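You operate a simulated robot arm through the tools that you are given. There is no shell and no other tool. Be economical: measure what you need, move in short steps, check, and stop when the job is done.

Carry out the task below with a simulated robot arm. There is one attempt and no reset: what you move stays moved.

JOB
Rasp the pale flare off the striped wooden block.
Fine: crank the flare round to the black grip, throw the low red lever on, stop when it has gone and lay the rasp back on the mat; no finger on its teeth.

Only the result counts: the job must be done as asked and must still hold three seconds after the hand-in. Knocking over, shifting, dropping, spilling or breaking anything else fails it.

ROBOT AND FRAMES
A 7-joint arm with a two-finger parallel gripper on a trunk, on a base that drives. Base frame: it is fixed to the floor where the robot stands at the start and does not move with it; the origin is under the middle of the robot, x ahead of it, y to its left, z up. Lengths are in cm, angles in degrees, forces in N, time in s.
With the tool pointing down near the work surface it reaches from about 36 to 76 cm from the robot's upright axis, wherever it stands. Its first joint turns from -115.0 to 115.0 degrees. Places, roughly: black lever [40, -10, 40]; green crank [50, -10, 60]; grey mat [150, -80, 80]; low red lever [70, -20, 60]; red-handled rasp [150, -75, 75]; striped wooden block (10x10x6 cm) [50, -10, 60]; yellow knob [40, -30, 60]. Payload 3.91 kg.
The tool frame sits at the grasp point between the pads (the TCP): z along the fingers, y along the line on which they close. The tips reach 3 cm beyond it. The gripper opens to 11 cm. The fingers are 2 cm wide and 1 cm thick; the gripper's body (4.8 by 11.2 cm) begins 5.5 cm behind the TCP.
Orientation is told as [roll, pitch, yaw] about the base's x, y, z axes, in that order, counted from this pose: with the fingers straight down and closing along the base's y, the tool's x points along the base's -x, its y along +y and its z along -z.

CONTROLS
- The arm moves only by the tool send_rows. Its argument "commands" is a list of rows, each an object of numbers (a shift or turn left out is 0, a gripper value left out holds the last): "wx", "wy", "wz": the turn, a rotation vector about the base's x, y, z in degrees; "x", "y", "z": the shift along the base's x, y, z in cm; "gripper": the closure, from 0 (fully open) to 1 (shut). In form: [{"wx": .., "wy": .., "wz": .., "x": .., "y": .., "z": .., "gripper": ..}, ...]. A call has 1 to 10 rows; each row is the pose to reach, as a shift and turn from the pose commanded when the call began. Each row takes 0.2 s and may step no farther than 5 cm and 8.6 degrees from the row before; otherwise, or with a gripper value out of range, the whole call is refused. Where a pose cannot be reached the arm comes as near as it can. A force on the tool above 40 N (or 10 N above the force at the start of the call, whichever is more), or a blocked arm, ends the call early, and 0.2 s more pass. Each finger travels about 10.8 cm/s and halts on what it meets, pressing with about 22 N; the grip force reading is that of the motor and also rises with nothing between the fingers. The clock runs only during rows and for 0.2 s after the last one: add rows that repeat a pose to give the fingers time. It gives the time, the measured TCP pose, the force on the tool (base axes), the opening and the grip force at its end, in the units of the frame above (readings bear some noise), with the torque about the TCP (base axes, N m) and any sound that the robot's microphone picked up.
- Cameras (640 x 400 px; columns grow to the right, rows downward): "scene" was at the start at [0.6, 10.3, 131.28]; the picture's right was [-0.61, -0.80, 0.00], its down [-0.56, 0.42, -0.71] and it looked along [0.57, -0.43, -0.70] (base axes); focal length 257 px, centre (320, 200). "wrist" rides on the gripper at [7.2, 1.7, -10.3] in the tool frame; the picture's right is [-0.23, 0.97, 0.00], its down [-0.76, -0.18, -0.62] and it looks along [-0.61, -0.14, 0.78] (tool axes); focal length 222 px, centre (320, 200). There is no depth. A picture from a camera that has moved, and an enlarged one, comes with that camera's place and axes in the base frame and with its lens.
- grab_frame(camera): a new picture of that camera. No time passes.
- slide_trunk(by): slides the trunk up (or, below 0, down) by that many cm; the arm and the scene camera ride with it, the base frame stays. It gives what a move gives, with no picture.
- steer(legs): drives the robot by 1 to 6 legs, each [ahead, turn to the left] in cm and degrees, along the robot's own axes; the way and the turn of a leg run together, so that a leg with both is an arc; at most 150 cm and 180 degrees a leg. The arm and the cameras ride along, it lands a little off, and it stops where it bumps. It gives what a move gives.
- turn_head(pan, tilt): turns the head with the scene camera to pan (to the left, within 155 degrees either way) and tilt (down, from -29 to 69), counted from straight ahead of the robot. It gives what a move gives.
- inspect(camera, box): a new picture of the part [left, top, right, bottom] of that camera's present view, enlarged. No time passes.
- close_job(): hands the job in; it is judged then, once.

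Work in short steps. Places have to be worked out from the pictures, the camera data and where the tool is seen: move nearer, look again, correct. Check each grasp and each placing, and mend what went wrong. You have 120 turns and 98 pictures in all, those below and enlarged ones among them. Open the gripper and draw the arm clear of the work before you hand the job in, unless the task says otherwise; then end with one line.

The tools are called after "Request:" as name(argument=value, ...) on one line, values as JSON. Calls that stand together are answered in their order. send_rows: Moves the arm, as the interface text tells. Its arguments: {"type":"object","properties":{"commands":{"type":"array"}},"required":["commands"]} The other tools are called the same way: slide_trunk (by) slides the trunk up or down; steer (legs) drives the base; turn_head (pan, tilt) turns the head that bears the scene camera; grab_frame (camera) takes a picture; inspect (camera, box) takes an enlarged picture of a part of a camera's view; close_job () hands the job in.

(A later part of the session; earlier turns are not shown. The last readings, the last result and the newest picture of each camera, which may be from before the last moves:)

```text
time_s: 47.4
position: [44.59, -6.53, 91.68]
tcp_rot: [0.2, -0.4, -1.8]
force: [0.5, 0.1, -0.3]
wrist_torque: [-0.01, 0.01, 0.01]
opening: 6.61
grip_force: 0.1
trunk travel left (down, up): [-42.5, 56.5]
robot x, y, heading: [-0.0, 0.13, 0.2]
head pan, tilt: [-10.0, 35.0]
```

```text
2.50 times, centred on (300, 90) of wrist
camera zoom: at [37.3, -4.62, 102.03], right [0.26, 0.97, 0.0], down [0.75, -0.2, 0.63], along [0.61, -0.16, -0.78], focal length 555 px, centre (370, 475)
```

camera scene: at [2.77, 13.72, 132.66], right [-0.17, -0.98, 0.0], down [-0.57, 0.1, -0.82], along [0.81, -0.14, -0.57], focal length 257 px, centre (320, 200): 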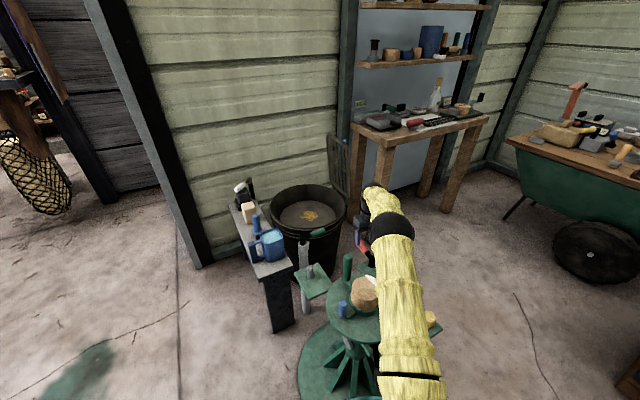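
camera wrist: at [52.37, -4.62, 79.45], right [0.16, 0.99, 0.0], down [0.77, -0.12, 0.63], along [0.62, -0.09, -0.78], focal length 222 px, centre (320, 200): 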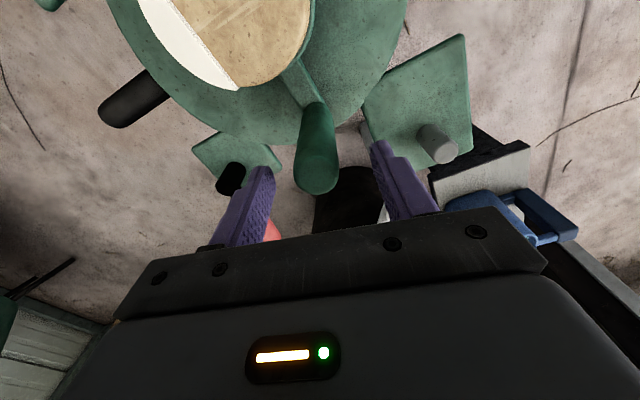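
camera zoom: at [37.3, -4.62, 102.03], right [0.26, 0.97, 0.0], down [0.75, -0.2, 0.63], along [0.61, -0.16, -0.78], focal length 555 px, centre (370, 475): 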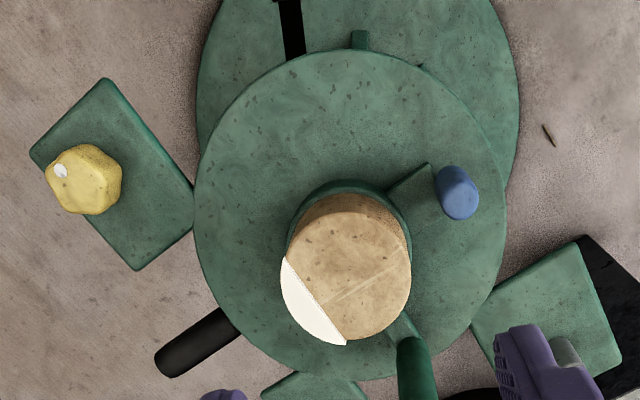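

Now the flare reads -72.9° against -72.8° for the grip: aligned. I go back to the red lever to throw it on.

Request:
send_rows(commands=[{"x": 4.5, "y": -1.5}, {"x": 9, "y": -3}, {"x": 13.5, "y": -4.5, "wz": 3}, {"x": 18, "y": -6.5, "wz": 6}, {"x": 22.5, "y": -8.5, "wz": 9}, {"x": 27, "y": -10, "wz": 11}, {"x": 27.7, "y": -10.4, "wz": 11, "z": -4.5}, {"x": 27.7, "y": -10.4, "wz": 11, "z": -9}, {"x": 27.7, "y": -10.4, "wz": 11, "z": -13.5}, {"x": 27.7, "y": -10.4, "wz": 11, "z": -18}])

Request:
send_rows(commands=[{"z": -5}, {"z": -10}, {"z": -14}, {"z": -18}])

Request:
grab_frame(camera="wrist")

```text
time_s: 49.5
position: [73.28, -17.4, 73.81]
tcp_rot: [0.2, -0.3, 9.1]
force: [-0.5, 0.0, 0.3]
wrist_torque: [0.01, -0.02, -0.02]
opening: 6.62
grip_force: 0.0
out of reach, approached as far as the arm can: row 6, 7, 8, 10
trunk travel left (down, up): [-42.5, 56.5]
robot x, y, heading: [-0.11, -0.24, 0.2]
head pan, tilt: [-10.0, 35.0]
```

```text
time_s: 50.5
position: [73.62, -17.42, 55.56]
tcp_rot: [0.3, -0.4, 9.2]
force: [0.2, 0.3, 0.1]
wrist_torque: [0.0, -0.01, -0.01]
opening: 6.6
grip_force: 0.0
out of reach, approached as far as the arm can: row 1, 2, 3, 4
trunk travel left (down, up): [-42.5, 56.5]
robot x, y, heading: [-0.16, 0.04, 0.4]
head pan, tilt: [-10.0, 35.0]
```

```text
64 pictures are left
camera wrist: at [66.15, -16.81, 65.96], right [0.07, 1.0, 0.0], down [0.78, -0.06, 0.63], along [0.63, -0.04, -0.78], focal length 222 px, centre (320, 200)
```

wrist: 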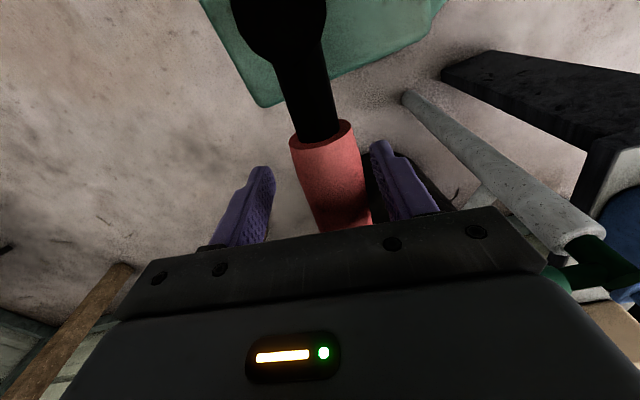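

The handle lies between the fingers, about 1 cm to +y. I recentre and close.

Request:
send_rows(commands=[{"x": -1.2, "y": 0.9}, {"x": -1.2, "y": 0.9, "gripper": 0.7}, {"x": -1.2, "y": 0.9, "gripper": 1}, {"x": -1.2, "y": 0.9, "gripper": 1}, {"x": -1.2, "y": 0.9, "gripper": 1}])

```text
time_s: 51.8
position: [73.79, -16.64, 55.57]
tcp_rot: [0.3, -0.3, 9.2]
force: [-1.9, 9.3, -0.2]
wrist_torque: [-0.3, -0.17, -0.81]
opening: 2.88
grip_force: 45.4
out of reach, approached as far as the arm can: row 1, 2, 3, 4, 5
trunk travel left (down, up): [-42.5, 56.5]
robot x, y, heading: [-0.09, 0.27, 0.1]
head pan, tilt: [-10.0, 35.0]
```

Gripped. The commanded pose may differ from the measured one, so I start the clockwise swing with a small step and read the result.

Request:
send_rows(commands=[{"x": 0.0, "y": -0.6, "wz": -4}, {"x": 0.0, "y": -1.2, "wz": -8}])

```text
time_s: 52.4
position: [73.73, -17.76, 55.56]
tcp_rot: [0.4, -0.5, 1.1]
force: [5.6, 18.1, 1.8]
wrist_torque: [-0.14, 0.97, -1.28]
opening: 2.9
grip_force: 44.9
trunk travel left (down, up): [-42.5, 56.5]
robot x, y, heading: [0.04, -0.12, 0.2]
head pan, tilt: [-10.0, 35.0]
```

No jump; I follow the arc to the other stop.

Request:
send_rows(commands=[{"x": 0.0, "y": -1.04, "wz": -7}, {"x": -0.19, "y": -2.0, "wz": -14}, {"x": -0.47, "y": -2.95, "wz": -21}, {"x": -0.86, "y": -3.85, "wz": -28}, {"x": -1.36, "y": -4.7, "wz": -35}, {"x": -1.86, "y": -5.37, "wz": -41}, {"x": -2.34, "y": -5.89, "wz": -46}])

```text
time_s: 54.0
position: [71.47, -23.25, 55.64]
tcp_rot: [0.4, -0.2, -44.5]
force: [8.1, 34.3, 8.2]
wrist_torque: [-0.46, 0.04, 1.32]
opening: 2.96
grip_force: 45.1
out of reach, approached as far as the arm can: row 2, 3, 4
trunk travel left (down, up): [-42.5, 56.5]
robot x, y, heading: [-0.0, 0.06, 0.2]
head pan, tilt: [-10.0, 35.0]
```

It is against the on-stop (34 N). I unload, release and rise.

Request:
send_rows(commands=[{"y": 0.4}, {"y": 0.4, "gripper": 0.6}, {"y": 0.4, "gripper": 0.4}, {"y": 0.4, "gripper": 0.4}, {"y": 0.4, "z": 5}, {"y": 0.4, "z": 10}, {"y": 0.4, "z": 15}, {"y": 0.4, "z": 20}, {"y": 0.4, "z": 25}, {"y": 0.4, "z": 29}])

Request:
send_rows(commands=[{"z": 4, "x": -2, "wz": 6}, {"z": 8, "x": -4, "wz": 12}, {"z": 12, "x": -6, "wz": 18}, {"z": 15, "x": -9, "wz": 24}, {"z": 18, "x": -12, "wz": 30}, {"z": 21, "x": -15, "wz": 36}, {"z": 21, "x": -19, "wz": 40, "y": 1}, {"z": 21, "x": -22, "wz": 42, "y": 3}, {"z": 21, "x": -25, "wz": 44, "y": 5}, {"z": 21, "x": -27, "wz": 44, "y": 9}])

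Request:
turn_head(pan=-45, tilt=35)

Request:
grab_frame(camera="wrist")

Request:
grab_frame(camera="scene")

```text
time_s: 56.1
position: [69.6, -22.55, 83.92]
tcp_rot: [0.2, -0.3, -44.8]
force: [0.2, -0.5, 0.4]
wrist_torque: [0.01, 0.0, 0.03]
opening: 6.58
grip_force: 0.0
out of reach, approached as far as the arm can: row 9, 10
trunk travel left (down, up): [-42.5, 56.5]
robot x, y, heading: [0.18, -0.11, 0.2]
head pan, tilt: [-10.0, 35.0]
```

```text
time_s: 58.4
position: [42.66, -13.66, 105.11]
tcp_rot: [0.2, -0.5, -0.9]
force: [0.5, -0.3, 0.4]
wrist_torque: [0.0, 0.01, -0.03]
opening: 6.6
grip_force: 0.1
trunk travel left (down, up): [-42.5, 56.5]
robot x, y, heading: [0.53, -0.09, 0.2]
head pan, tilt: [-10.0, 35.0]
```

```text
time_s: 59.4
position: [42.69, -13.75, 105.15]
tcp_rot: [0.2, -0.4, -0.8]
force: [-0.7, -0.5, 0.2]
wrist_torque: [0.02, 0.0, 0.01]
opening: 6.63
grip_force: 0.1
trunk travel left (down, up): [-42.5, 56.5]
robot x, y, heading: [0.03, 0.07, -0.2]
head pan, tilt: [-45.0, 35.0]
```

```text
63 pictures are left
camera wrist: at [35.37, -11.86, 115.39], right [0.24, 0.97, 0.0], down [0.76, -0.19, 0.63], along [0.61, -0.15, -0.78], focal length 222 px, centre (320, 200)
```

wrist: 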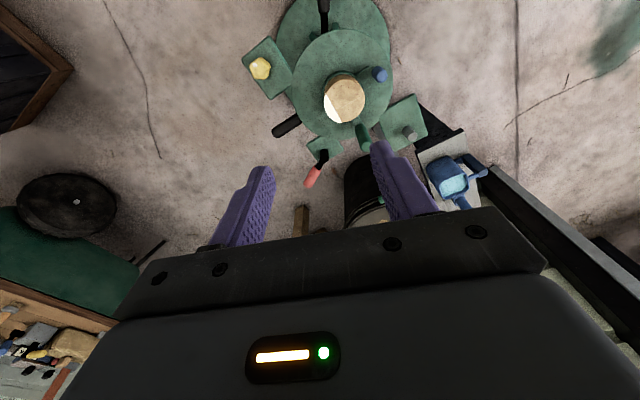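

```text
62 pictures are left
camera scene: at [0.39, 9.03, 132.67], right [-0.71, -0.71, 0.0], down [-0.41, 0.4, -0.82], along [0.58, -0.58, -0.57], focal length 257 px, centre (320, 200)
```

scene: 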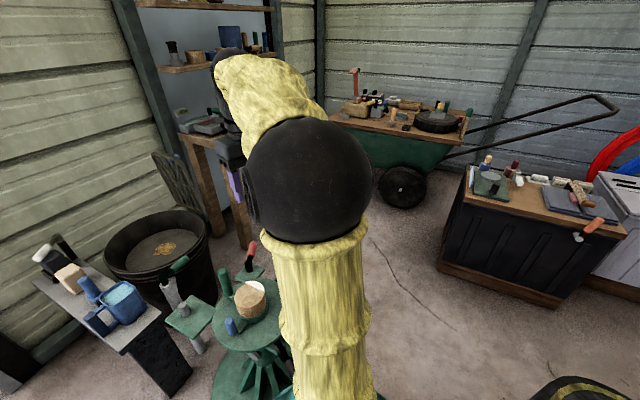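

The lever is on. Projecting the rough rasp place falls on the wooden workbench by the shelves; I turn the head to see it.

Request:
turn_head(pan=-14, tilt=20)

Request:
grab_frame(camera="scene")

```text
time_s: 60.3
position: [42.75, -13.7, 105.02]
tcp_rot: [0.2, -0.3, -0.8]
force: [0.2, 0.4, -0.2]
wrist_torque: [-0.01, 0.04, 0.02]
opening: 6.59
grip_force: 0.1
trunk travel left (down, up): [-42.5, 56.5]
robot x, y, heading: [0.29, 0.11, 0.1]
head pan, tilt: [-14.0, 20.0]
```

```text
61 pictures are left
camera scene: at [3.21, 13.0, 135.05], right [-0.24, -0.97, 0.0], down [-0.33, 0.08, -0.94], along [0.91, -0.23, -0.34], focal length 257 px, centre (320, 200)
```

scene: 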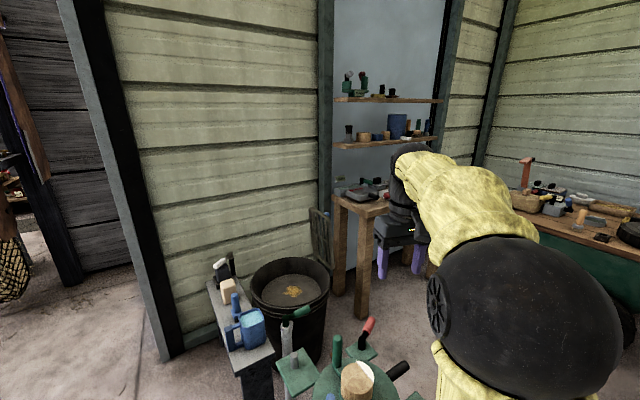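

The arm is in the way; I swing it left.

Request:
send_rows(commands=[{"y": 5}, {"y": 10}, {"y": 15}, {"y": 20}, {"y": 25}, {"y": 30}, {"y": 35}, {"y": 40}])

Request:
inspect(camera="scene", box=[320, 120, 520, 320])

```text
time_s: 62.1
position: [42.62, 26.6, 105.05]
tcp_rot: [0.0, -0.2, -0.8]
force: [0.2, 0.5, 0.4]
wrist_torque: [0.02, 0.0, -0.03]
opening: 6.6
grip_force: 0.0
trunk travel left (down, up): [-42.5, 56.5]
robot x, y, heading: [0.17, -0.22, 0.1]
head pan, tilt: [-14.0, 20.0]
```

```text
2.00 times, centred on (420, 220) of scene
camera zoom: at [3.18, 13.03, 135.05], right [-0.24, -0.97, 0.0], down [-0.33, 0.08, -0.94], along [0.91, -0.23, -0.34], focal length 514 px, centre (120, 160)
```

zoom: 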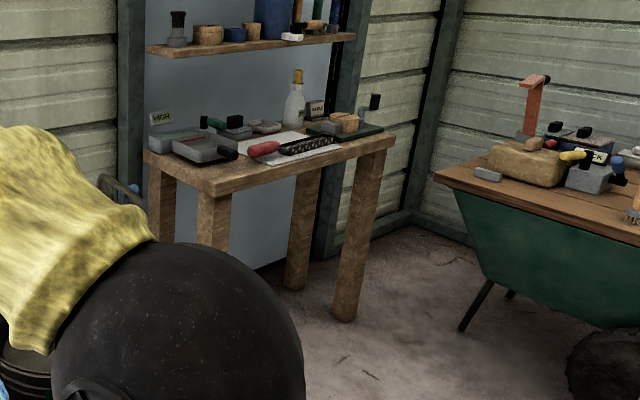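

The rasp lies on a pale mat on the wooden bench: red handle near (153,-76), blade towards (158,-105), z≈77. I tuck the arm centrally and drive round the machine on the right side.

Request:
send_rows(commands=[{"y": -5}, {"y": -10}, {"y": -15}, {"y": -20}, {"y": -25}])

Request:
steer(legs=[[0, -90], [75, 0], [0, 78]])

Request:
turn_head(pan=20, tilt=30)

Request:
grab_frame(camera="scene")

```text
time_s: 63.3
position: [42.54, 1.53, 105.24]
tcp_rot: [0.2, -0.3, -0.9]
force: [-0.2, 1.7, -0.9]
wrist_torque: [-0.03, 0.0, -0.01]
opening: 6.59
grip_force: 0.0
trunk travel left (down, up): [-42.5, 56.5]
robot x, y, heading: [0.19, -0.04, 0.4]
head pan, tilt: [-14.0, 20.0]
```

```text
time_s: 67.6
position: [19.28, -37.62, 105.13]
tcp_rot: [0.0, -0.3, -65.9]
force: [0.2, 0.2, -0.2]
wrist_torque: [0.01, -0.03, -0.01]
opening: 6.59
grip_force: 0.1
trunk travel left (down, up): [-42.5, 56.5]
robot x, y, heading: [0.01, 0.23, -64.5]
head pan, tilt: [-14.0, 20.0]
stopped in leg 1: the robot was blocked; the commanded pose is now the measured one
```

```text
time_s: 68.6
position: [19.37, -37.45, 105.23]
tcp_rot: [0.2, -0.3, -65.8]
force: [0.0, 0.3, -0.4]
wrist_torque: [-0.05, 0.02, -0.02]
opening: 6.6
grip_force: 0.1
trunk travel left (down, up): [-42.5, 56.5]
robot x, y, heading: [-0.38, 0.16, -64.5]
head pan, tilt: [20.0, 30.0]
```

```text
59 pictures are left
camera scene: at [17.71, 5.85, 133.45], right [-0.7, -0.71, 0.0], down [-0.36, 0.35, -0.87], along [0.62, -0.61, -0.5], focal length 257 px, centre (320, 200)
```

scene: 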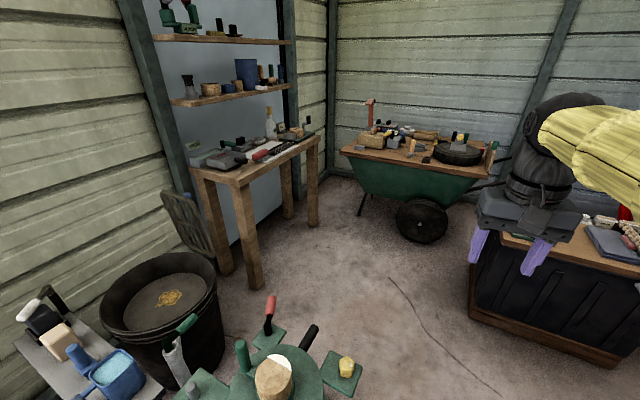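

The turn was blocked at -64°. I look down around the base to find what it touches.

Request:
turn_head(pan=50, tilt=69)

Request:
grab_frame(camera="scene")

Request:
turn_head(pan=150, tilt=60)

Request:
grab_frame(camera="scene")

Request:
turn_head(pan=-130, tilt=60)

Request:
grab_frame(camera="scene")

```text
time_s: 69.6
position: [19.32, -37.57, 105.24]
tcp_rot: [0.2, -0.3, -65.8]
force: [-0.1, 0.2, 0.7]
wrist_torque: [0.01, 0.01, 0.0]
opening: 6.59
grip_force: 0.1
trunk travel left (down, up): [-42.5, 56.5]
robot x, y, heading: [0.15, 0.33, -64.4]
head pan, tilt: [50.0, 68.8]
```

```text
58 pictures are left
camera scene: at [16.68, 10.79, 128.31], right [-0.25, -0.97, 0.0], down [-0.9, 0.23, -0.36], along [0.35, -0.09, -0.93], focal length 257 px, centre (320, 200)
```

scene: 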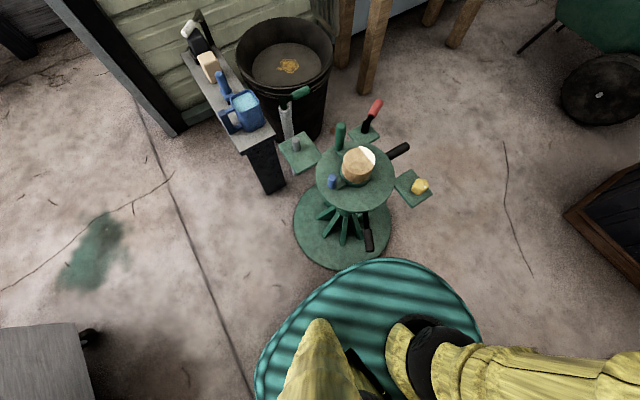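

```text
time_s: 71.4
position: [19.4, -37.5, 105.34]
tcp_rot: [0.2, -0.3, -65.7]
force: [0.4, -0.4, -0.1]
wrist_torque: [0.02, -0.02, 0.01]
opening: 6.59
grip_force: 0.1
trunk travel left (down, up): [-42.5, 56.5]
robot x, y, heading: [-0.09, 0.22, -64.6]
head pan, tilt: [150.0, 60.0]
```

```text
57 pictures are left
camera scene: at [11.79, 18.84, 129.24], right [1.0, -0.08, 0.0], down [-0.07, -0.86, -0.5], along [0.04, 0.5, -0.87], focal length 257 px, centre (320, 200)
```

scene: 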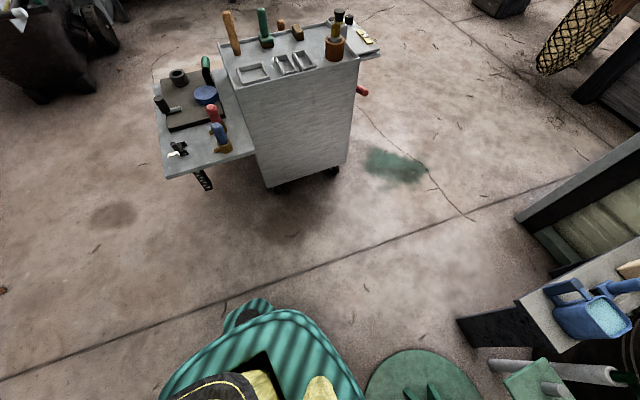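

```text
time_s: 75.2
position: [19.36, -37.45, 105.24]
tcp_rot: [0.2, -0.3, -65.8]
force: [-0.2, 0.3, 0.4]
wrist_torque: [-0.01, -0.02, -0.02]
opening: 6.61
grip_force: 0.1
trunk travel left (down, up): [-42.5, 56.5]
robot x, y, heading: [-0.16, 0.35, -64.6]
head pan, tilt: [-130.0, 60.0]
```

```text
56 pictures are left
camera scene: at [4.81, 13.86, 129.24], right [0.25, 0.97, 0.0], down [0.84, -0.22, -0.5], along [-0.48, 0.13, -0.87], focal length 257 px, centre (320, 200)
```

scene: 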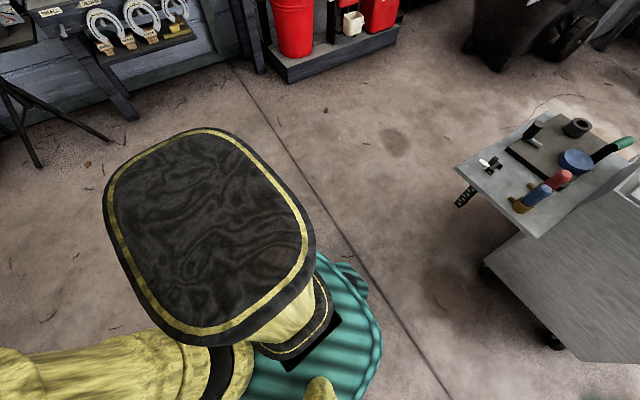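

The base's corner met the machine's foot/black lever side. I turn back to heading 0, back off 25 cm (clear behind), then turn right.

Request:
steer(legs=[[0, 64.5], [-28, 0]])

Request:
turn_head(pan=-15, tilt=50)

Request:
grab_frame(camera="scene")

```text
time_s: 81.4
position: [15.28, 1.37, 105.23]
tcp_rot: [0.3, -0.3, -1.6]
force: [-0.2, 0.1, 0.0]
wrist_torque: [-0.02, 0.0, -0.02]
opening: 6.62
grip_force: 0.1
trunk travel left (down, up): [-42.5, 56.5]
robot x, y, heading: [-27.15, 0.7, -0.3]
head pan, tilt: [-130.0, 60.0]
```

```text
time_s: 83.4
position: [15.32, 1.41, 105.17]
tcp_rot: [0.3, -0.3, -1.7]
force: [-0.3, -0.1, 0.2]
wrist_torque: [0.03, 0.04, -0.02]
opening: 6.59
grip_force: 0.1
trunk travel left (down, up): [-42.5, 56.5]
robot x, y, heading: [-27.4, 0.3, -0.2]
head pan, tilt: [-15.0, 50.0]
```

```text
55 pictures are left
camera scene: at [-25.61, 13.68, 130.5], right [-0.26, -0.96, 0.0], down [-0.74, 0.2, -0.64], along [0.62, -0.17, -0.77], focal length 257 px, centre (320, 200)
```

scene: 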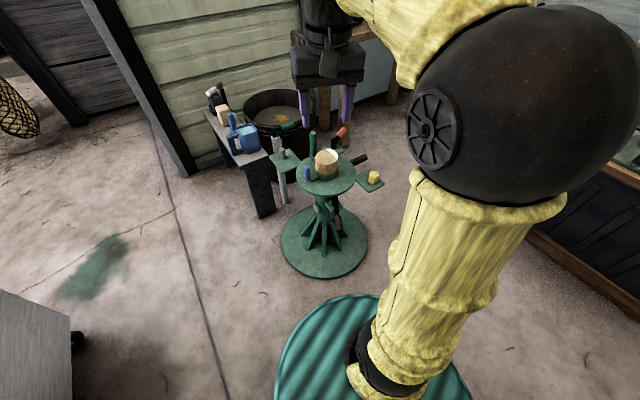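

The machine hasn't moved (block still reads ≈(51,-10)). Now I drive round it at a larger distance.

Request:
steer(legs=[[0, -60], [85, 0], [0, 46], [68, 0]])

Request:
turn_head(pan=25, tilt=40)

Request:
grab_frame(camera="scene")

Request:
grab_frame(camera="wrist")

```text
time_s: 99.6
position: [122.65, -103.49, 105.32]
tcp_rot: [0.2, -0.3, -16.4]
force: [-0.5, 0.9, 0.9]
wrist_torque: [0.01, 0.02, 0.01]
opening: 6.59
grip_force: 0.1
trunk travel left (down, up): [-42.5, 56.5]
robot x, y, heading: [81.1, -93.31, -14.7]
head pan, tilt: [-15.0, 50.0]
```

```text
time_s: 100.6
position: [122.6, -103.45, 105.26]
tcp_rot: [0.2, -0.3, -16.4]
force: [-0.7, 0.5, -0.6]
wrist_torque: [0.0, -0.03, 0.03]
opening: 6.61
grip_force: 0.0
trunk travel left (down, up): [-42.5, 56.5]
robot x, y, heading: [81.62, -93.49, -14.8]
head pan, tilt: [25.0, 40.0]
```

```text
54 pictures are left
camera scene: at [87.86, -75.89, 131.91], right [0.17, -0.98, 0.0], down [-0.63, -0.11, -0.77], along [0.75, 0.13, -0.64], focal length 257 px, centre (320, 200)
```

scene: 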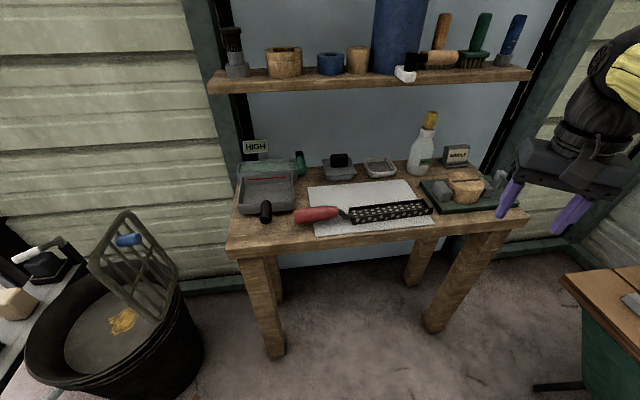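

```text
53 pictures are left
camera wrist: at [116.07, -99.78, 115.57], right [0.49, 0.87, 0.0], down [0.68, -0.39, 0.63], along [0.55, -0.31, -0.78], focal length 222 px, centre (320, 200)
```

wrist: 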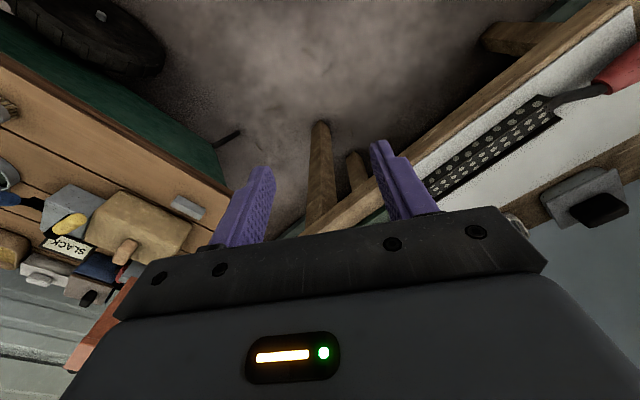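

Stereo puts the rasp handle at about (137.5,-66.5,84), blade running to (146,-97) at -74°, inset ~7 cm from the bench edge. I turn the robot to face the bench and look down with the wrist camera.

Request:
steer(legs=[[0, 34]])

Request:
turn_head(pan=15, tilt=45)

Request:
inspect(camera="scene", box=[200, 60, 500, 260])

Request:
grab_frame(camera="wrist")

```text
time_s: 103.3
position: [121.17, -78.7, 105.35]
tcp_rot: [0.2, -0.3, 17.6]
force: [-0.2, 0.4, 0.2]
wrist_torque: [0.03, 0.01, -0.03]
opening: 6.61
grip_force: 0.1
trunk travel left (down, up): [-42.5, 56.5]
robot x, y, heading: [81.34, -93.84, 19.0]
head pan, tilt: [25.0, 40.0]
```

```text
time_s: 104.0
position: [121.03, -78.88, 105.3]
tcp_rot: [0.2, -0.3, 17.6]
force: [0.0, 0.1, -0.2]
wrist_torque: [0.01, -0.02, 0.02]
opening: 6.6
grip_force: 0.0
trunk travel left (down, up): [-42.5, 56.5]
robot x, y, heading: [81.26, -93.96, 19.0]
head pan, tilt: [15.0, 45.0]
```

```text
2.00 times, centred on (350, 160) of scene
camera zoom: at [77.42, -76.64, 131.19], right [0.56, -0.83, 0.0], down [-0.59, -0.4, -0.71], along [0.59, 0.4, -0.71], focal length 514 px, centre (260, 280)
```

zoom: 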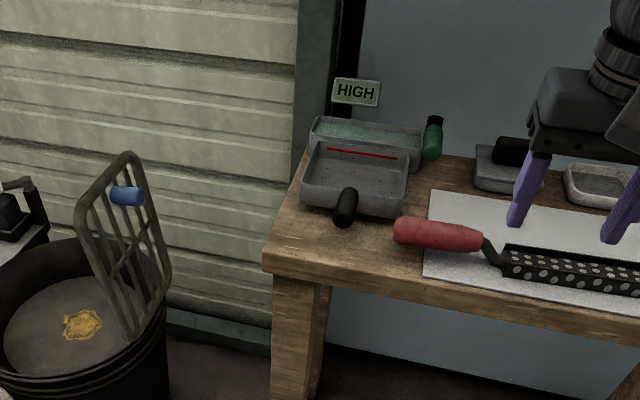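

```text
51 pictures are left
camera wrist: at [113.6, -79.28, 115.56], right [-0.08, 1.0, 0.0], down [0.78, 0.06, 0.63], along [0.62, 0.05, -0.78], focal length 222 px, centre (320, 200)
```

wrist: 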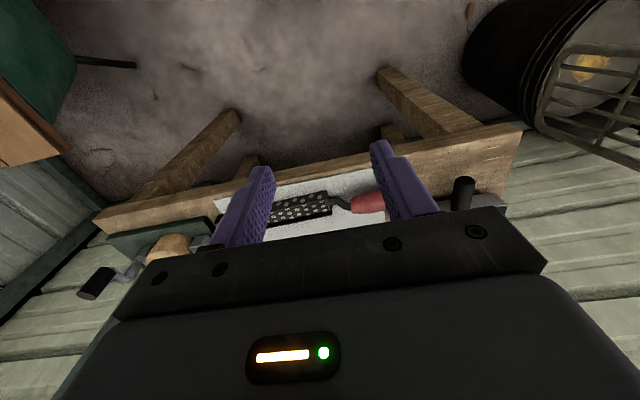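

The rasp's handle is cranked up above the mat (handle z≈83–84, blade lower), so it can be gripped top-and-bottom with the fingers level, which gives a stiff grip and a blade on edge later. I yaw the gripper 88° first, clear of the bench.

Request:
send_rows(commands=[{"wz": 8}, {"wz": 16}, {"wz": 24}, {"wz": 32}, {"wz": 40}, {"wz": 48}, {"wz": 56}, {"wz": 64}, {"wz": 72}, {"wz": 80}])

Request:
send_rows(commands=[{"wz": 8.4}, {"wz": 8.4, "x": 2, "y": 1}, {"wz": 8.4, "x": 2, "y": 1}])

```text
time_s: 106.2
position: [121.04, -78.77, 105.32]
tcp_rot: [0.2, -0.3, 97.7]
force: [-0.4, -1.1, 0.4]
wrist_torque: [-0.01, 0.01, 0.0]
opening: 6.61
grip_force: 0.2
trunk travel left (down, up): [-42.5, 56.5]
robot x, y, heading: [81.35, -93.81, 19.2]
head pan, tilt: [15.0, 45.0]
```

```text
time_s: 107.0
position: [123.1, -77.66, 105.27]
tcp_rot: [0.3, -0.3, 105.9]
force: [0.8, 0.6, 0.1]
wrist_torque: [-0.02, 0.0, 0.02]
opening: 6.57
grip_force: 0.0
trunk travel left (down, up): [-42.5, 56.5]
robot x, y, heading: [81.37, -93.92, 19.3]
head pan, tilt: [15.0, 45.0]
```

Yaw done. Now I pitch the fingers forward by about 62°.

Request:
send_rows(commands=[{"wx": 2.16, "wy": -7.5}, {"wx": 4.32, "wy": -15}, {"wx": 6.48, "wy": -22.5}, {"wx": 8.64, "wy": -30}, {"wx": 10.8, "wy": -37.5}, {"wx": 12.96, "wy": -45}, {"wx": 15.1, "wy": -52.5}, {"wx": 17.3, "wy": -60}])

Request:
grab_frame(camera="wrist")

Request:
grab_frame(camera="scene")

```text
time_s: 108.8
position: [124.7, -76.27, 103.9]
tcp_rot: [-58.9, -0.1, 105.8]
force: [-0.2, -0.3, 0.4]
wrist_torque: [-0.01, -0.03, 0.02]
opening: 6.6
grip_force: 0.1
out of reach, approached as far as the arm can: row 7, 8
trunk travel left (down, up): [-42.5, 56.5]
robot x, y, heading: [81.05, -93.55, 19.2]
head pan, tilt: [15.0, 45.0]
```

```text
50 pictures are left
camera wrist: at [117.23, -85.75, 107.82], right [-0.55, 0.08, -0.83], down [-0.63, 0.61, 0.47], along [0.55, 0.79, -0.28], focal length 222 px, centre (320, 200)
```

wrist: 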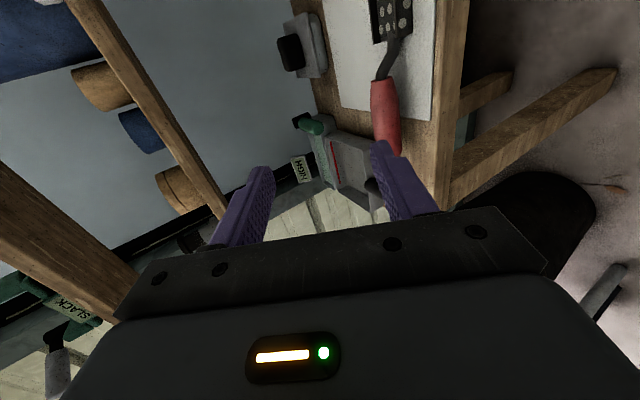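

```text
49 pictures are left
camera scene: at [77.41, -76.64, 131.23], right [0.56, -0.83, 0.0], down [-0.59, -0.4, -0.71], along [0.59, 0.4, -0.71], focal length 257 px, centre (320, 200)
```

scene: 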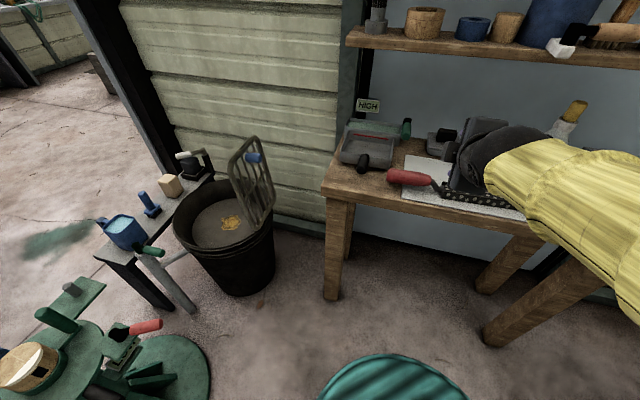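

The handle end again fits (136,-60.5, z≈83.5). I lower outside the bench edge and level the fingers further for a side view.

Request:
send_rows(commands=[{"z": -4}, {"z": -8}, {"z": -12, "wx": 1.5, "wy": -5}, {"z": -15, "wx": 3, "wy": -10}, {"z": -17, "wx": 4.5, "wy": -15}])

Request:
grab_frame(camera="wrist")

```text
time_s: 110.2
position: [124.41, -65.58, 91.24]
tcp_rot: [-78.2, -0.2, 118.1]
force: [-0.8, -0.2, 0.4]
wrist_torque: [0.02, -0.02, 0.0]
opening: 6.6
grip_force: 0.1
out of reach, approached as far as the arm can: row 3, 4, 5
trunk travel left (down, up): [-42.5, 56.5]
robot x, y, heading: [81.14, -93.55, 19.2]
head pan, tilt: [15.0, 45.0]
stopped in row 5: the arm was blocked; the commanded pose is now the measured one
```

```text
48 pictures are left
camera wrist: at [118.59, -76.87, 91.63], right [-0.29, 0.11, -0.95], down [-0.86, 0.4, 0.3], along [0.41, 0.91, -0.02], focal length 222 px, centre (320, 200)
```

wrist: 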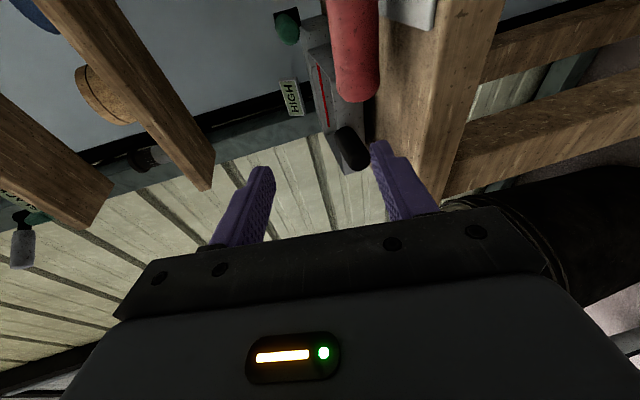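

The arm ran into its limits being too close to the robot. I back the base 14 cm to give the wrist room, then look.

Request:
steer(legs=[[-14, 0]])

Request:
grab_frame(camera="scene")

Request:
inspect(camera="wrist", box=[250, 0, 510, 180])

```text
time_s: 111.7
position: [111.32, -70.27, 91.05]
tcp_rot: [-78.1, -0.2, 118.0]
force: [-0.6, -0.9, -0.3]
wrist_torque: [0.0, 0.03, -0.02]
opening: 6.61
grip_force: 0.1
trunk travel left (down, up): [-42.5, 56.5]
robot x, y, heading: [67.86, -97.84, 19.1]
head pan, tilt: [15.0, 45.0]
```

```text
47 pictures are left
camera scene: at [64.24, -81.2, 131.19], right [0.56, -0.83, 0.0], down [-0.59, -0.4, -0.71], along [0.59, 0.4, -0.71], focal length 257 px, centre (320, 200)
```

scene: 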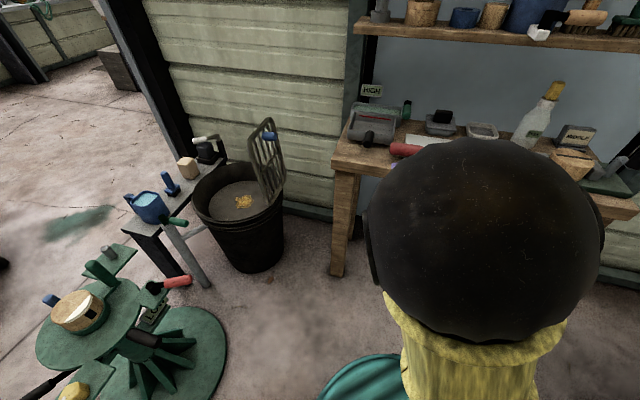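

```text
2.22 times, centred on (380, 90) of wrist
camera zoom: at [105.5, -81.58, 91.6], right [-0.29, 0.11, -0.95], down [-0.86, 0.4, 0.31], along [0.42, 0.91, -0.02], focal length 494 px, centre (187, 444)
```

zoom: 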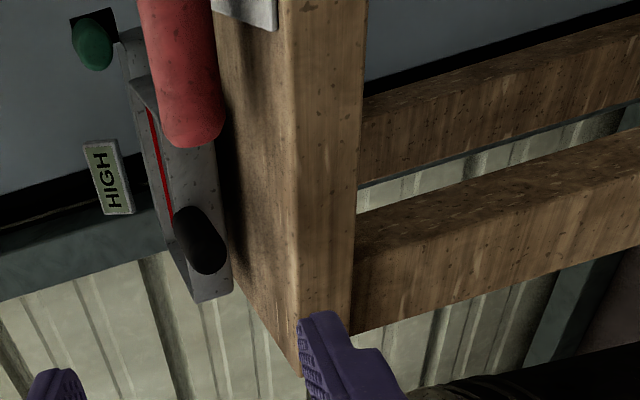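

Nothing was disturbed. Better figures: bench top z≈79, handle centre z≈84.5 with ~3.5 cm free beneath, handle from (135.6,-61) to (139.4,-71.5). I turn the gripper to heading 19° and go to a stand-off point 11 cm in front of the handle.

Request:
send_rows(commands=[{"x": 3, "wz": -3, "gripper": 0.58}, {"x": 6, "wz": -6}, {"x": 9, "y": -1, "wz": -9}, {"x": 12, "y": -2, "z": -1, "wz": -9}, {"x": 15.7, "y": -2.7, "z": -3, "wz": -9}])

Request:
grab_frame(camera="wrist")

```text
time_s: 112.9
position: [119.18, -73.35, 94.38]
tcp_rot: [-78.1, -0.2, 109.0]
force: [-0.2, -0.3, 0.8]
wrist_torque: [-0.01, 0.01, -0.02]
opening: 4.64
grip_force: 0.0
out of reach, approached as far as the arm can: row 2, 3, 4, 5
trunk travel left (down, up): [-42.5, 56.5]
robot x, y, heading: [68.35, -98.04, 19.0]
head pan, tilt: [15.0, 45.0]
```

```text
45 pictures are left
camera wrist: at [111.64, -83.5, 94.9], right [-0.27, 0.15, -0.95], down [-0.79, 0.53, 0.31], along [0.55, 0.83, -0.02], focal length 222 px, centre (320, 200)
```

wrist: 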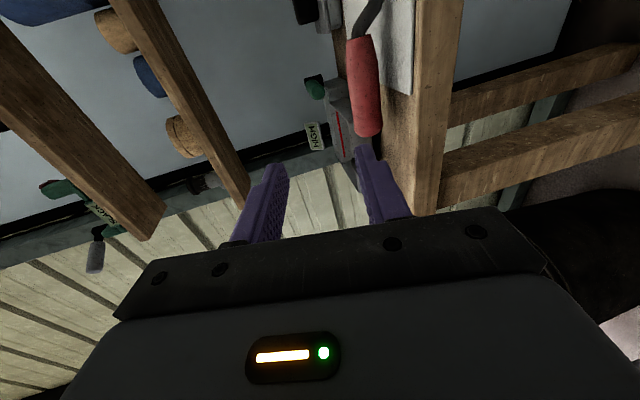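

The arm can't extend further at this height with level fingers, so I lower the trunk to bring the gripper to z≈84.7 and will then drive ahead along the tool's direction.

Request:
slide_trunk(by=-9.7)

Request:
grab_frame(camera="wrist")

```text
time_s: 114.2
position: [119.13, -73.31, 84.79]
tcp_rot: [-78.2, -0.2, 109.0]
force: [0.1, 0.8, 0.2]
wrist_torque: [0.04, -0.03, 0.02]
opening: 4.58
grip_force: 0.1
trunk travel left (down, up): [-32.8, 66.2]
robot x, y, heading: [68.07, -98.07, 18.9]
head pan, tilt: [15.0, 45.0]
```

```text
44 pictures are left
camera wrist: at [111.63, -83.51, 85.19], right [-0.27, 0.15, -0.95], down [-0.79, 0.53, 0.31], along [0.55, 0.83, -0.02], focal length 222 px, centre (320, 200)
```

wrist: 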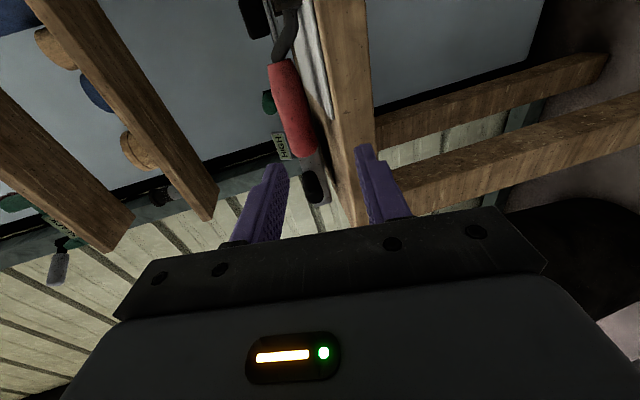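

The side view confirms the handle at z≈84.4 with the open fingers straddling its level. I shift the gripper 2.5 cm toward the blade end of the handle, then check.

Request:
send_rows(commands=[{"x": 0.4, "y": -1.2, "z": -0.2}, {"x": 0.8, "y": -2.4, "z": -0.3}])

```text
time_s: 114.8
position: [119.6, -75.71, 84.8]
tcp_rot: [-78.0, -0.3, 108.9]
force: [0.9, -0.2, -0.8]
wrist_torque: [-0.01, 0.02, -0.01]
opening: 4.61
grip_force: 0.0
out of reach, approached as far as the arm can: row 2
trunk travel left (down, up): [-32.8, 66.2]
robot x, y, heading: [68.19, -98.37, 18.9]
head pan, tilt: [15.0, 45.0]
```

Lateral position is good. I drive ahead 12 cm and re-check.

Request:
steer(legs=[[12, 0]])

Request:
grab_frame(camera="wrist")

```text
time_s: 116.1
position: [130.67, -71.88, 84.87]
tcp_rot: [-78.1, -0.2, 109.0]
force: [-0.1, 0.3, 0.4]
wrist_torque: [-0.01, -0.02, -0.01]
opening: 4.65
grip_force: 0.1
trunk travel left (down, up): [-32.8, 66.2]
robot x, y, heading: [79.63, -94.26, 19.1]
head pan, tilt: [15.0, 45.0]
```

```text
43 pictures are left
camera wrist: at [123.21, -82.08, 85.32], right [-0.27, 0.15, -0.95], down [-0.79, 0.53, 0.31], along [0.55, 0.83, -0.02], focal length 222 px, centre (320, 200)
```

wrist: 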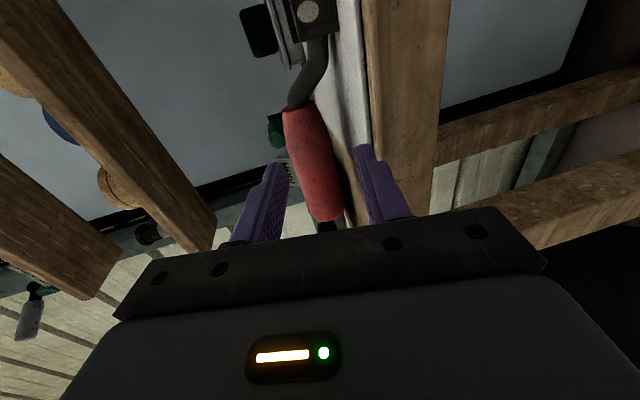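

Fingers straddle the handle line well and clear the mat; I drive the last 7.3 cm.

Request:
steer(legs=[[7.3, 0]])

Request:
grab_frame(camera="wrist")

```text
time_s: 117.2
position: [137.75, -69.54, 84.77]
tcp_rot: [-78.1, -0.3, 109.0]
force: [1.0, -0.4, -0.2]
wrist_torque: [0.01, 0.0, 0.01]
opening: 4.64
grip_force: 0.0
trunk travel left (down, up): [-32.8, 66.2]
robot x, y, heading: [86.4, -91.97, 19.1]
head pan, tilt: [15.0, 45.0]
```

```text
42 pictures are left
camera wrist: at [130.2, -79.69, 85.31], right [-0.27, 0.15, -0.95], down [-0.79, 0.53, 0.31], along [0.55, 0.83, -0.02], focal length 222 px, centre (320, 200)
```

wrist: 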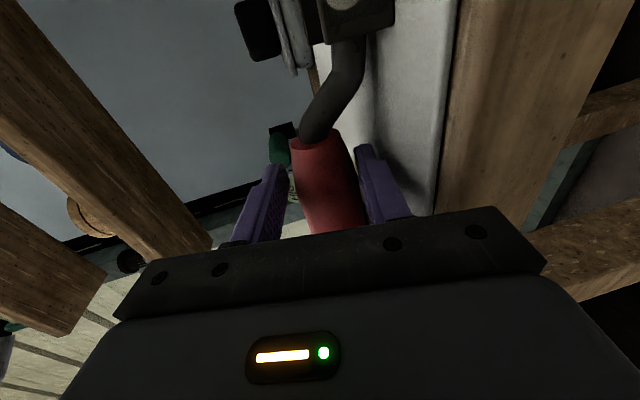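

The handle is between the fingers, well behind the teeth. I close.

Request:
send_rows(commands=[{"gripper": 0.7}, {"gripper": 0.85}, {"gripper": 1}, {"gripper": 1}, {"gripper": 1}])

Request:
grab_frame(camera="wrist")

```text
time_s: 118.4
position: [137.66, -69.59, 84.8]
tcp_rot: [-78.0, -0.3, 108.9]
force: [0.1, -0.2, 0.5]
wrist_torque: [-0.01, 0.07, 0.01]
opening: 3.15
grip_force: 22.5
trunk travel left (down, up): [-32.8, 66.2]
robot x, y, heading: [86.38, -91.51, 18.9]
head pan, tilt: [15.0, 45.0]
```

```text
41 pictures are left
camera wrist: at [130.21, -79.69, 85.31], right [-0.27, 0.15, -0.95], down [-0.79, 0.53, 0.31], along [0.55, 0.83, -0.02], focal length 222 px, centre (320, 200)
```

wrist: 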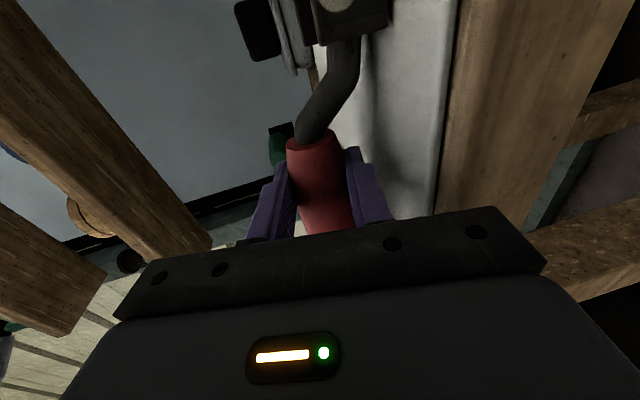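

Gripped at 3.15 cm. I lift by the trunk 12 cm and look at it.

Request:
slide_trunk(by=12)

Request:
grab_frame(camera="wrist")

Request:
grab_frame(camera="scene")

```text
time_s: 119.9
position: [137.77, -69.57, 96.78]
tcp_rot: [-78.0, -0.3, 109.1]
force: [0.1, -0.1, -2.5]
wrist_torque: [0.37, 0.17, 0.03]
opening: 3.16
grip_force: 22.0
trunk travel left (down, up): [-44.8, 54.2]
robot x, y, heading: [85.92, -92.24, 18.9]
head pan, tilt: [15.0, 45.0]
```

```text
40 pictures are left
camera wrist: at [130.22, -79.68, 97.29], right [-0.27, 0.15, -0.95], down [-0.79, 0.53, 0.31], along [0.55, 0.83, -0.02], focal length 222 px, centre (320, 200)
```

wrist: 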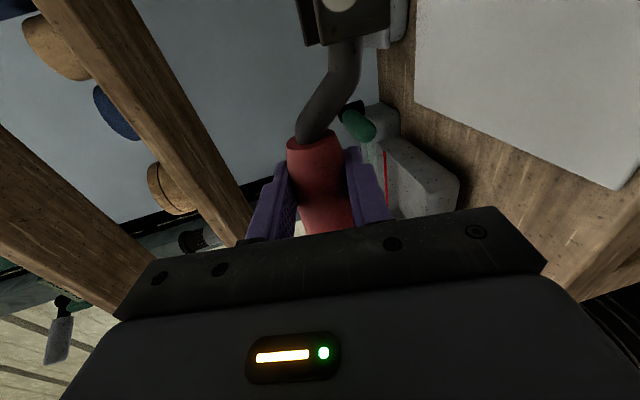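

```text
39 pictures are left
camera scene: at [82.48, -74.93, 133.48], right [0.56, -0.83, 0.0], down [-0.59, -0.4, -0.71], along [0.59, 0.39, -0.71], focal length 257 px, centre (320, 200)
```

scene: 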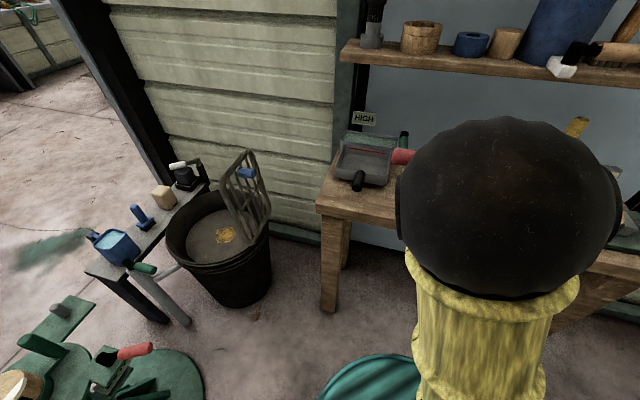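

The rasp is held firmly, same pose in the grip, weight 2.5 N. I back away from the bench 22 cm.

Request:
steer(legs=[[-22, 0]])

Request:
send_rows(commands=[{"wx": 7.5, "wy": 2.6, "wz": -1.7}, {"wx": 15, "wy": 5.2, "wz": -3.4}, {"wx": 22.5, "wy": 7.8, "wz": -5.1}, {"wx": 30, "wy": 10.4, "wz": -6.8}])

Request:
grab_frame(camera="wrist")

```text
time_s: 121.8
position: [116.79, -76.91, 96.76]
tcp_rot: [-78.0, -0.3, 108.9]
force: [0.0, -0.6, -2.4]
wrist_torque: [0.37, 0.19, -0.03]
opening: 3.15
grip_force: 21.8
trunk travel left (down, up): [-44.8, 54.2]
robot x, y, heading: [65.43, -99.06, 18.7]
head pan, tilt: [15.0, 45.0]
```

```text
time_s: 122.8
position: [116.81, -76.75, 96.84]
tcp_rot: [-75.8, -32.1, 101.2]
force: [-0.1, -0.1, -2.0]
wrist_torque: [0.31, 0.12, -0.01]
opening: 3.16
grip_force: 22.3
trunk travel left (down, up): [-44.8, 54.2]
robot x, y, heading: [65.2, -99.08, 18.8]
head pan, tilt: [15.0, 45.0]
```

```text
38 pictures are left
camera wrist: at [107.82, -85.26, 93.75], right [-0.37, 0.63, -0.68], down [-0.64, 0.35, 0.68], along [0.67, 0.69, 0.27], focal length 222 px, centre (320, 200)
```

wrist: 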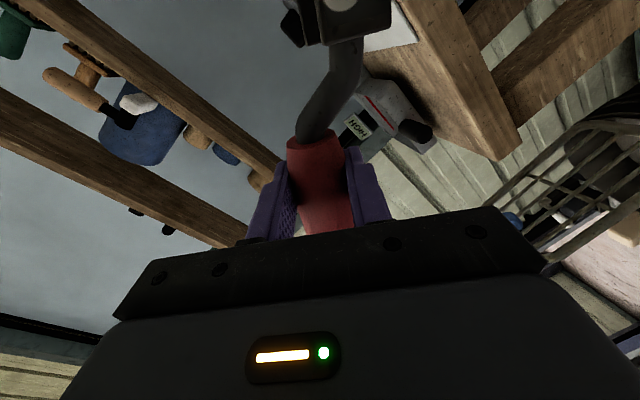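

The roll works with the grip unchanged. I continue rolling the blade down and round to the left.

Request:
send_rows(commands=[{"wx": 7.5, "wy": 2.6, "wz": -1.7}, {"wx": 15, "wy": 5.2, "wz": -3.4}, {"wx": 22.5, "wy": 7.8, "wz": -5.1}, {"wx": 30, "wy": 10.4, "wz": -6.8}, {"wx": 37.5, "wy": 13, "wz": -8.5}, {"wx": 45, "wy": 15.6, "wz": -10.2}, {"wx": 52.5, "wy": 18.2, "wz": -11.9}, {"wx": 60, "wy": 20.8, "wz": -13.6}])

Request:
send_rows(commands=[{"wx": 7.5, "wy": 2.6, "wz": -1.7}, {"wx": 15, "wy": 5.2, "wz": -3.4}, {"wx": 22.5, "wy": 7.8, "wz": -5.1}, {"wx": 30, "wy": 10.4, "wz": -6.8}, {"wx": 37.5, "wy": 13, "wz": -8.5}, {"wx": 45, "wy": 15.6, "wz": -10.2}, {"wx": 51, "wy": 17.7, "wz": -11.6}])

```text
time_s: 124.6
position: [116.83, -76.75, 96.84]
tcp_rot: [31.9, -75.4, -13.8]
force: [-1.1, -0.6, -2.6]
wrist_torque: [-0.09, -0.06, 0.0]
opening: 3.15
grip_force: 21.8
trunk travel left (down, up): [-44.8, 54.2]
robot x, y, heading: [65.49, -99.3, 18.6]
head pan, tilt: [15.0, 45.0]
```

```text
time_s: 126.2
position: [116.71, -76.9, 96.85]
tcp_rot: [76.2, -26.3, -64.6]
force: [0.7, 0.3, -2.6]
wrist_torque: [-0.39, -0.13, -0.04]
opening: 3.14
grip_force: 22.0
trunk travel left (down, up): [-44.8, 54.2]
robot x, y, heading: [65.33, -99.06, 18.6]
head pan, tilt: [15.0, 45.0]
```

Now I pitch the fingers from forward to down (target rot [12,0,-42]), blade pointing left.

Request:
send_rows(commands=[{"wx": -2.06, "wy": 7.16, "wz": 0.54}, {"wx": -4.13, "wy": 14.3, "wz": 1.09}, {"wx": -6.2, "wy": 21.5, "wz": 1.63}, {"wx": -8.27, "wy": 28.6, "wz": 2.18}, {"wx": -10.3, "wy": 35.8, "wz": 2.7}, {"wx": -12.4, "wy": 42.9, "wz": 3.27}, {"wx": -14.5, "wy": 50.1, "wz": 3.8}, {"wx": -16.5, "wy": 57.2, "wz": 4.36}, {"wx": -18.6, "wy": 64.4, "wz": 4.9}])

Request:
grab_frame(camera="wrist")

```text
time_s: 128.2
position: [109.43, -85.86, 87.5]
tcp_rot: [28.6, -10.0, -42.1]
force: [-0.5, -0.9, -2.1]
wrist_torque: [-0.24, -0.21, 0.19]
opening: 3.88
grip_force: 21.7
out of reach, approached as far as the arm can: row 4, 5, 6, 7, 8, 9
trunk travel left (down, up): [-44.8, 54.2]
robot x, y, heading: [65.35, -99.13, 18.5]
head pan, tilt: [15.0, 45.0]
```

```text
37 pictures are left
camera wrist: at [100.47, -82.32, 95.95], right [0.68, 0.54, 0.5], down [0.19, -0.79, 0.59], along [0.71, -0.3, -0.64], focal length 222 px, centre (320, 200)
```

wrist: 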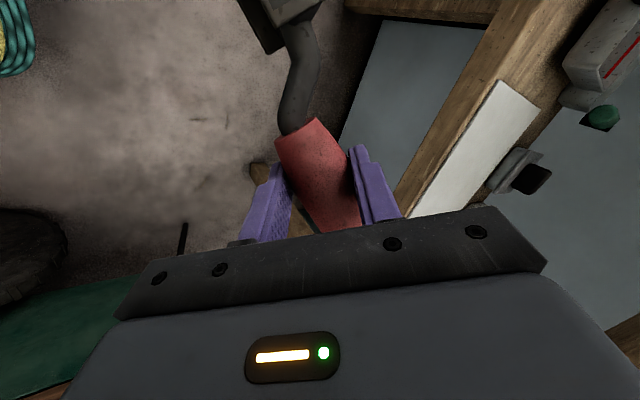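

The rasp has skewed in the grip (opening 3.88) — the blade seems to have brushed something as the arm fell short. I look at it from the head.

Request:
turn_head(pan=10, tilt=60)

Request:
grab_frame(camera="scene")

```text
time_s: 129.0
position: [109.53, -85.42, 87.52]
tcp_rot: [28.6, -10.3, -42.0]
force: [1.3, 0.2, -2.5]
wrist_torque: [-0.38, -0.16, 0.0]
opening: 3.12
grip_force: 22.4
trunk travel left (down, up): [-44.8, 54.2]
robot x, y, heading: [65.24, -99.33, 19.0]
head pan, tilt: [10.0, 60.0]
```

```text
36 pictures are left
camera scene: at [60.58, -83.42, 131.54], right [0.48, -0.88, 0.0], down [-0.76, -0.42, -0.5], along [0.44, 0.24, -0.87], focal length 257 px, centre (320, 200)
```

scene: 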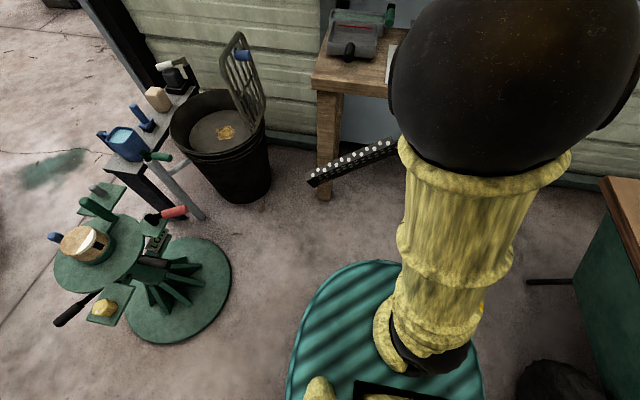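

Request:
grab_frame(camera="wrist")

```text
35 pictures are left
camera wrist: at [100.62, -81.98, 95.93], right [0.68, 0.54, 0.5], down [0.19, -0.78, 0.59], along [0.71, -0.3, -0.63], focal length 222 px, centre (320, 200)
```

wrist: 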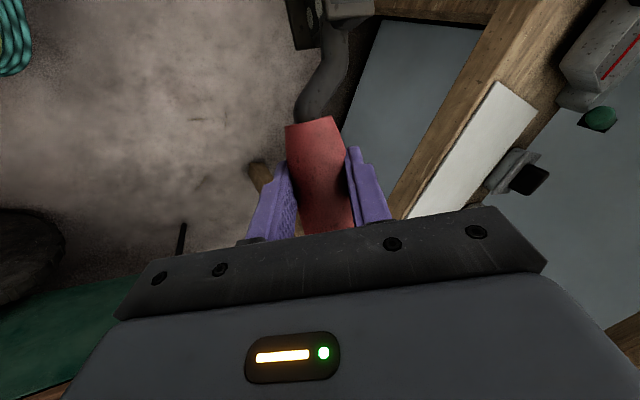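

The handle has re-seated between the pads (3.12 cm). I send a null row to learn where the command stands.

Request:
send_rows(commands=[{"z": -1}])

```text
time_s: 129.4
position: [108.9, -85.27, 86.66]
tcp_rot: [28.5, -10.2, -41.9]
force: [-0.1, -0.3, -2.8]
wrist_torque: [-0.35, -0.18, 0.01]
opening: 3.13
grip_force: 22.2
out of reach, approached as far as the arm can: row 1
trunk travel left (down, up): [-44.8, 54.2]
robot x, y, heading: [65.16, -99.24, 18.6]
head pan, tilt: [10.0, 60.0]
```

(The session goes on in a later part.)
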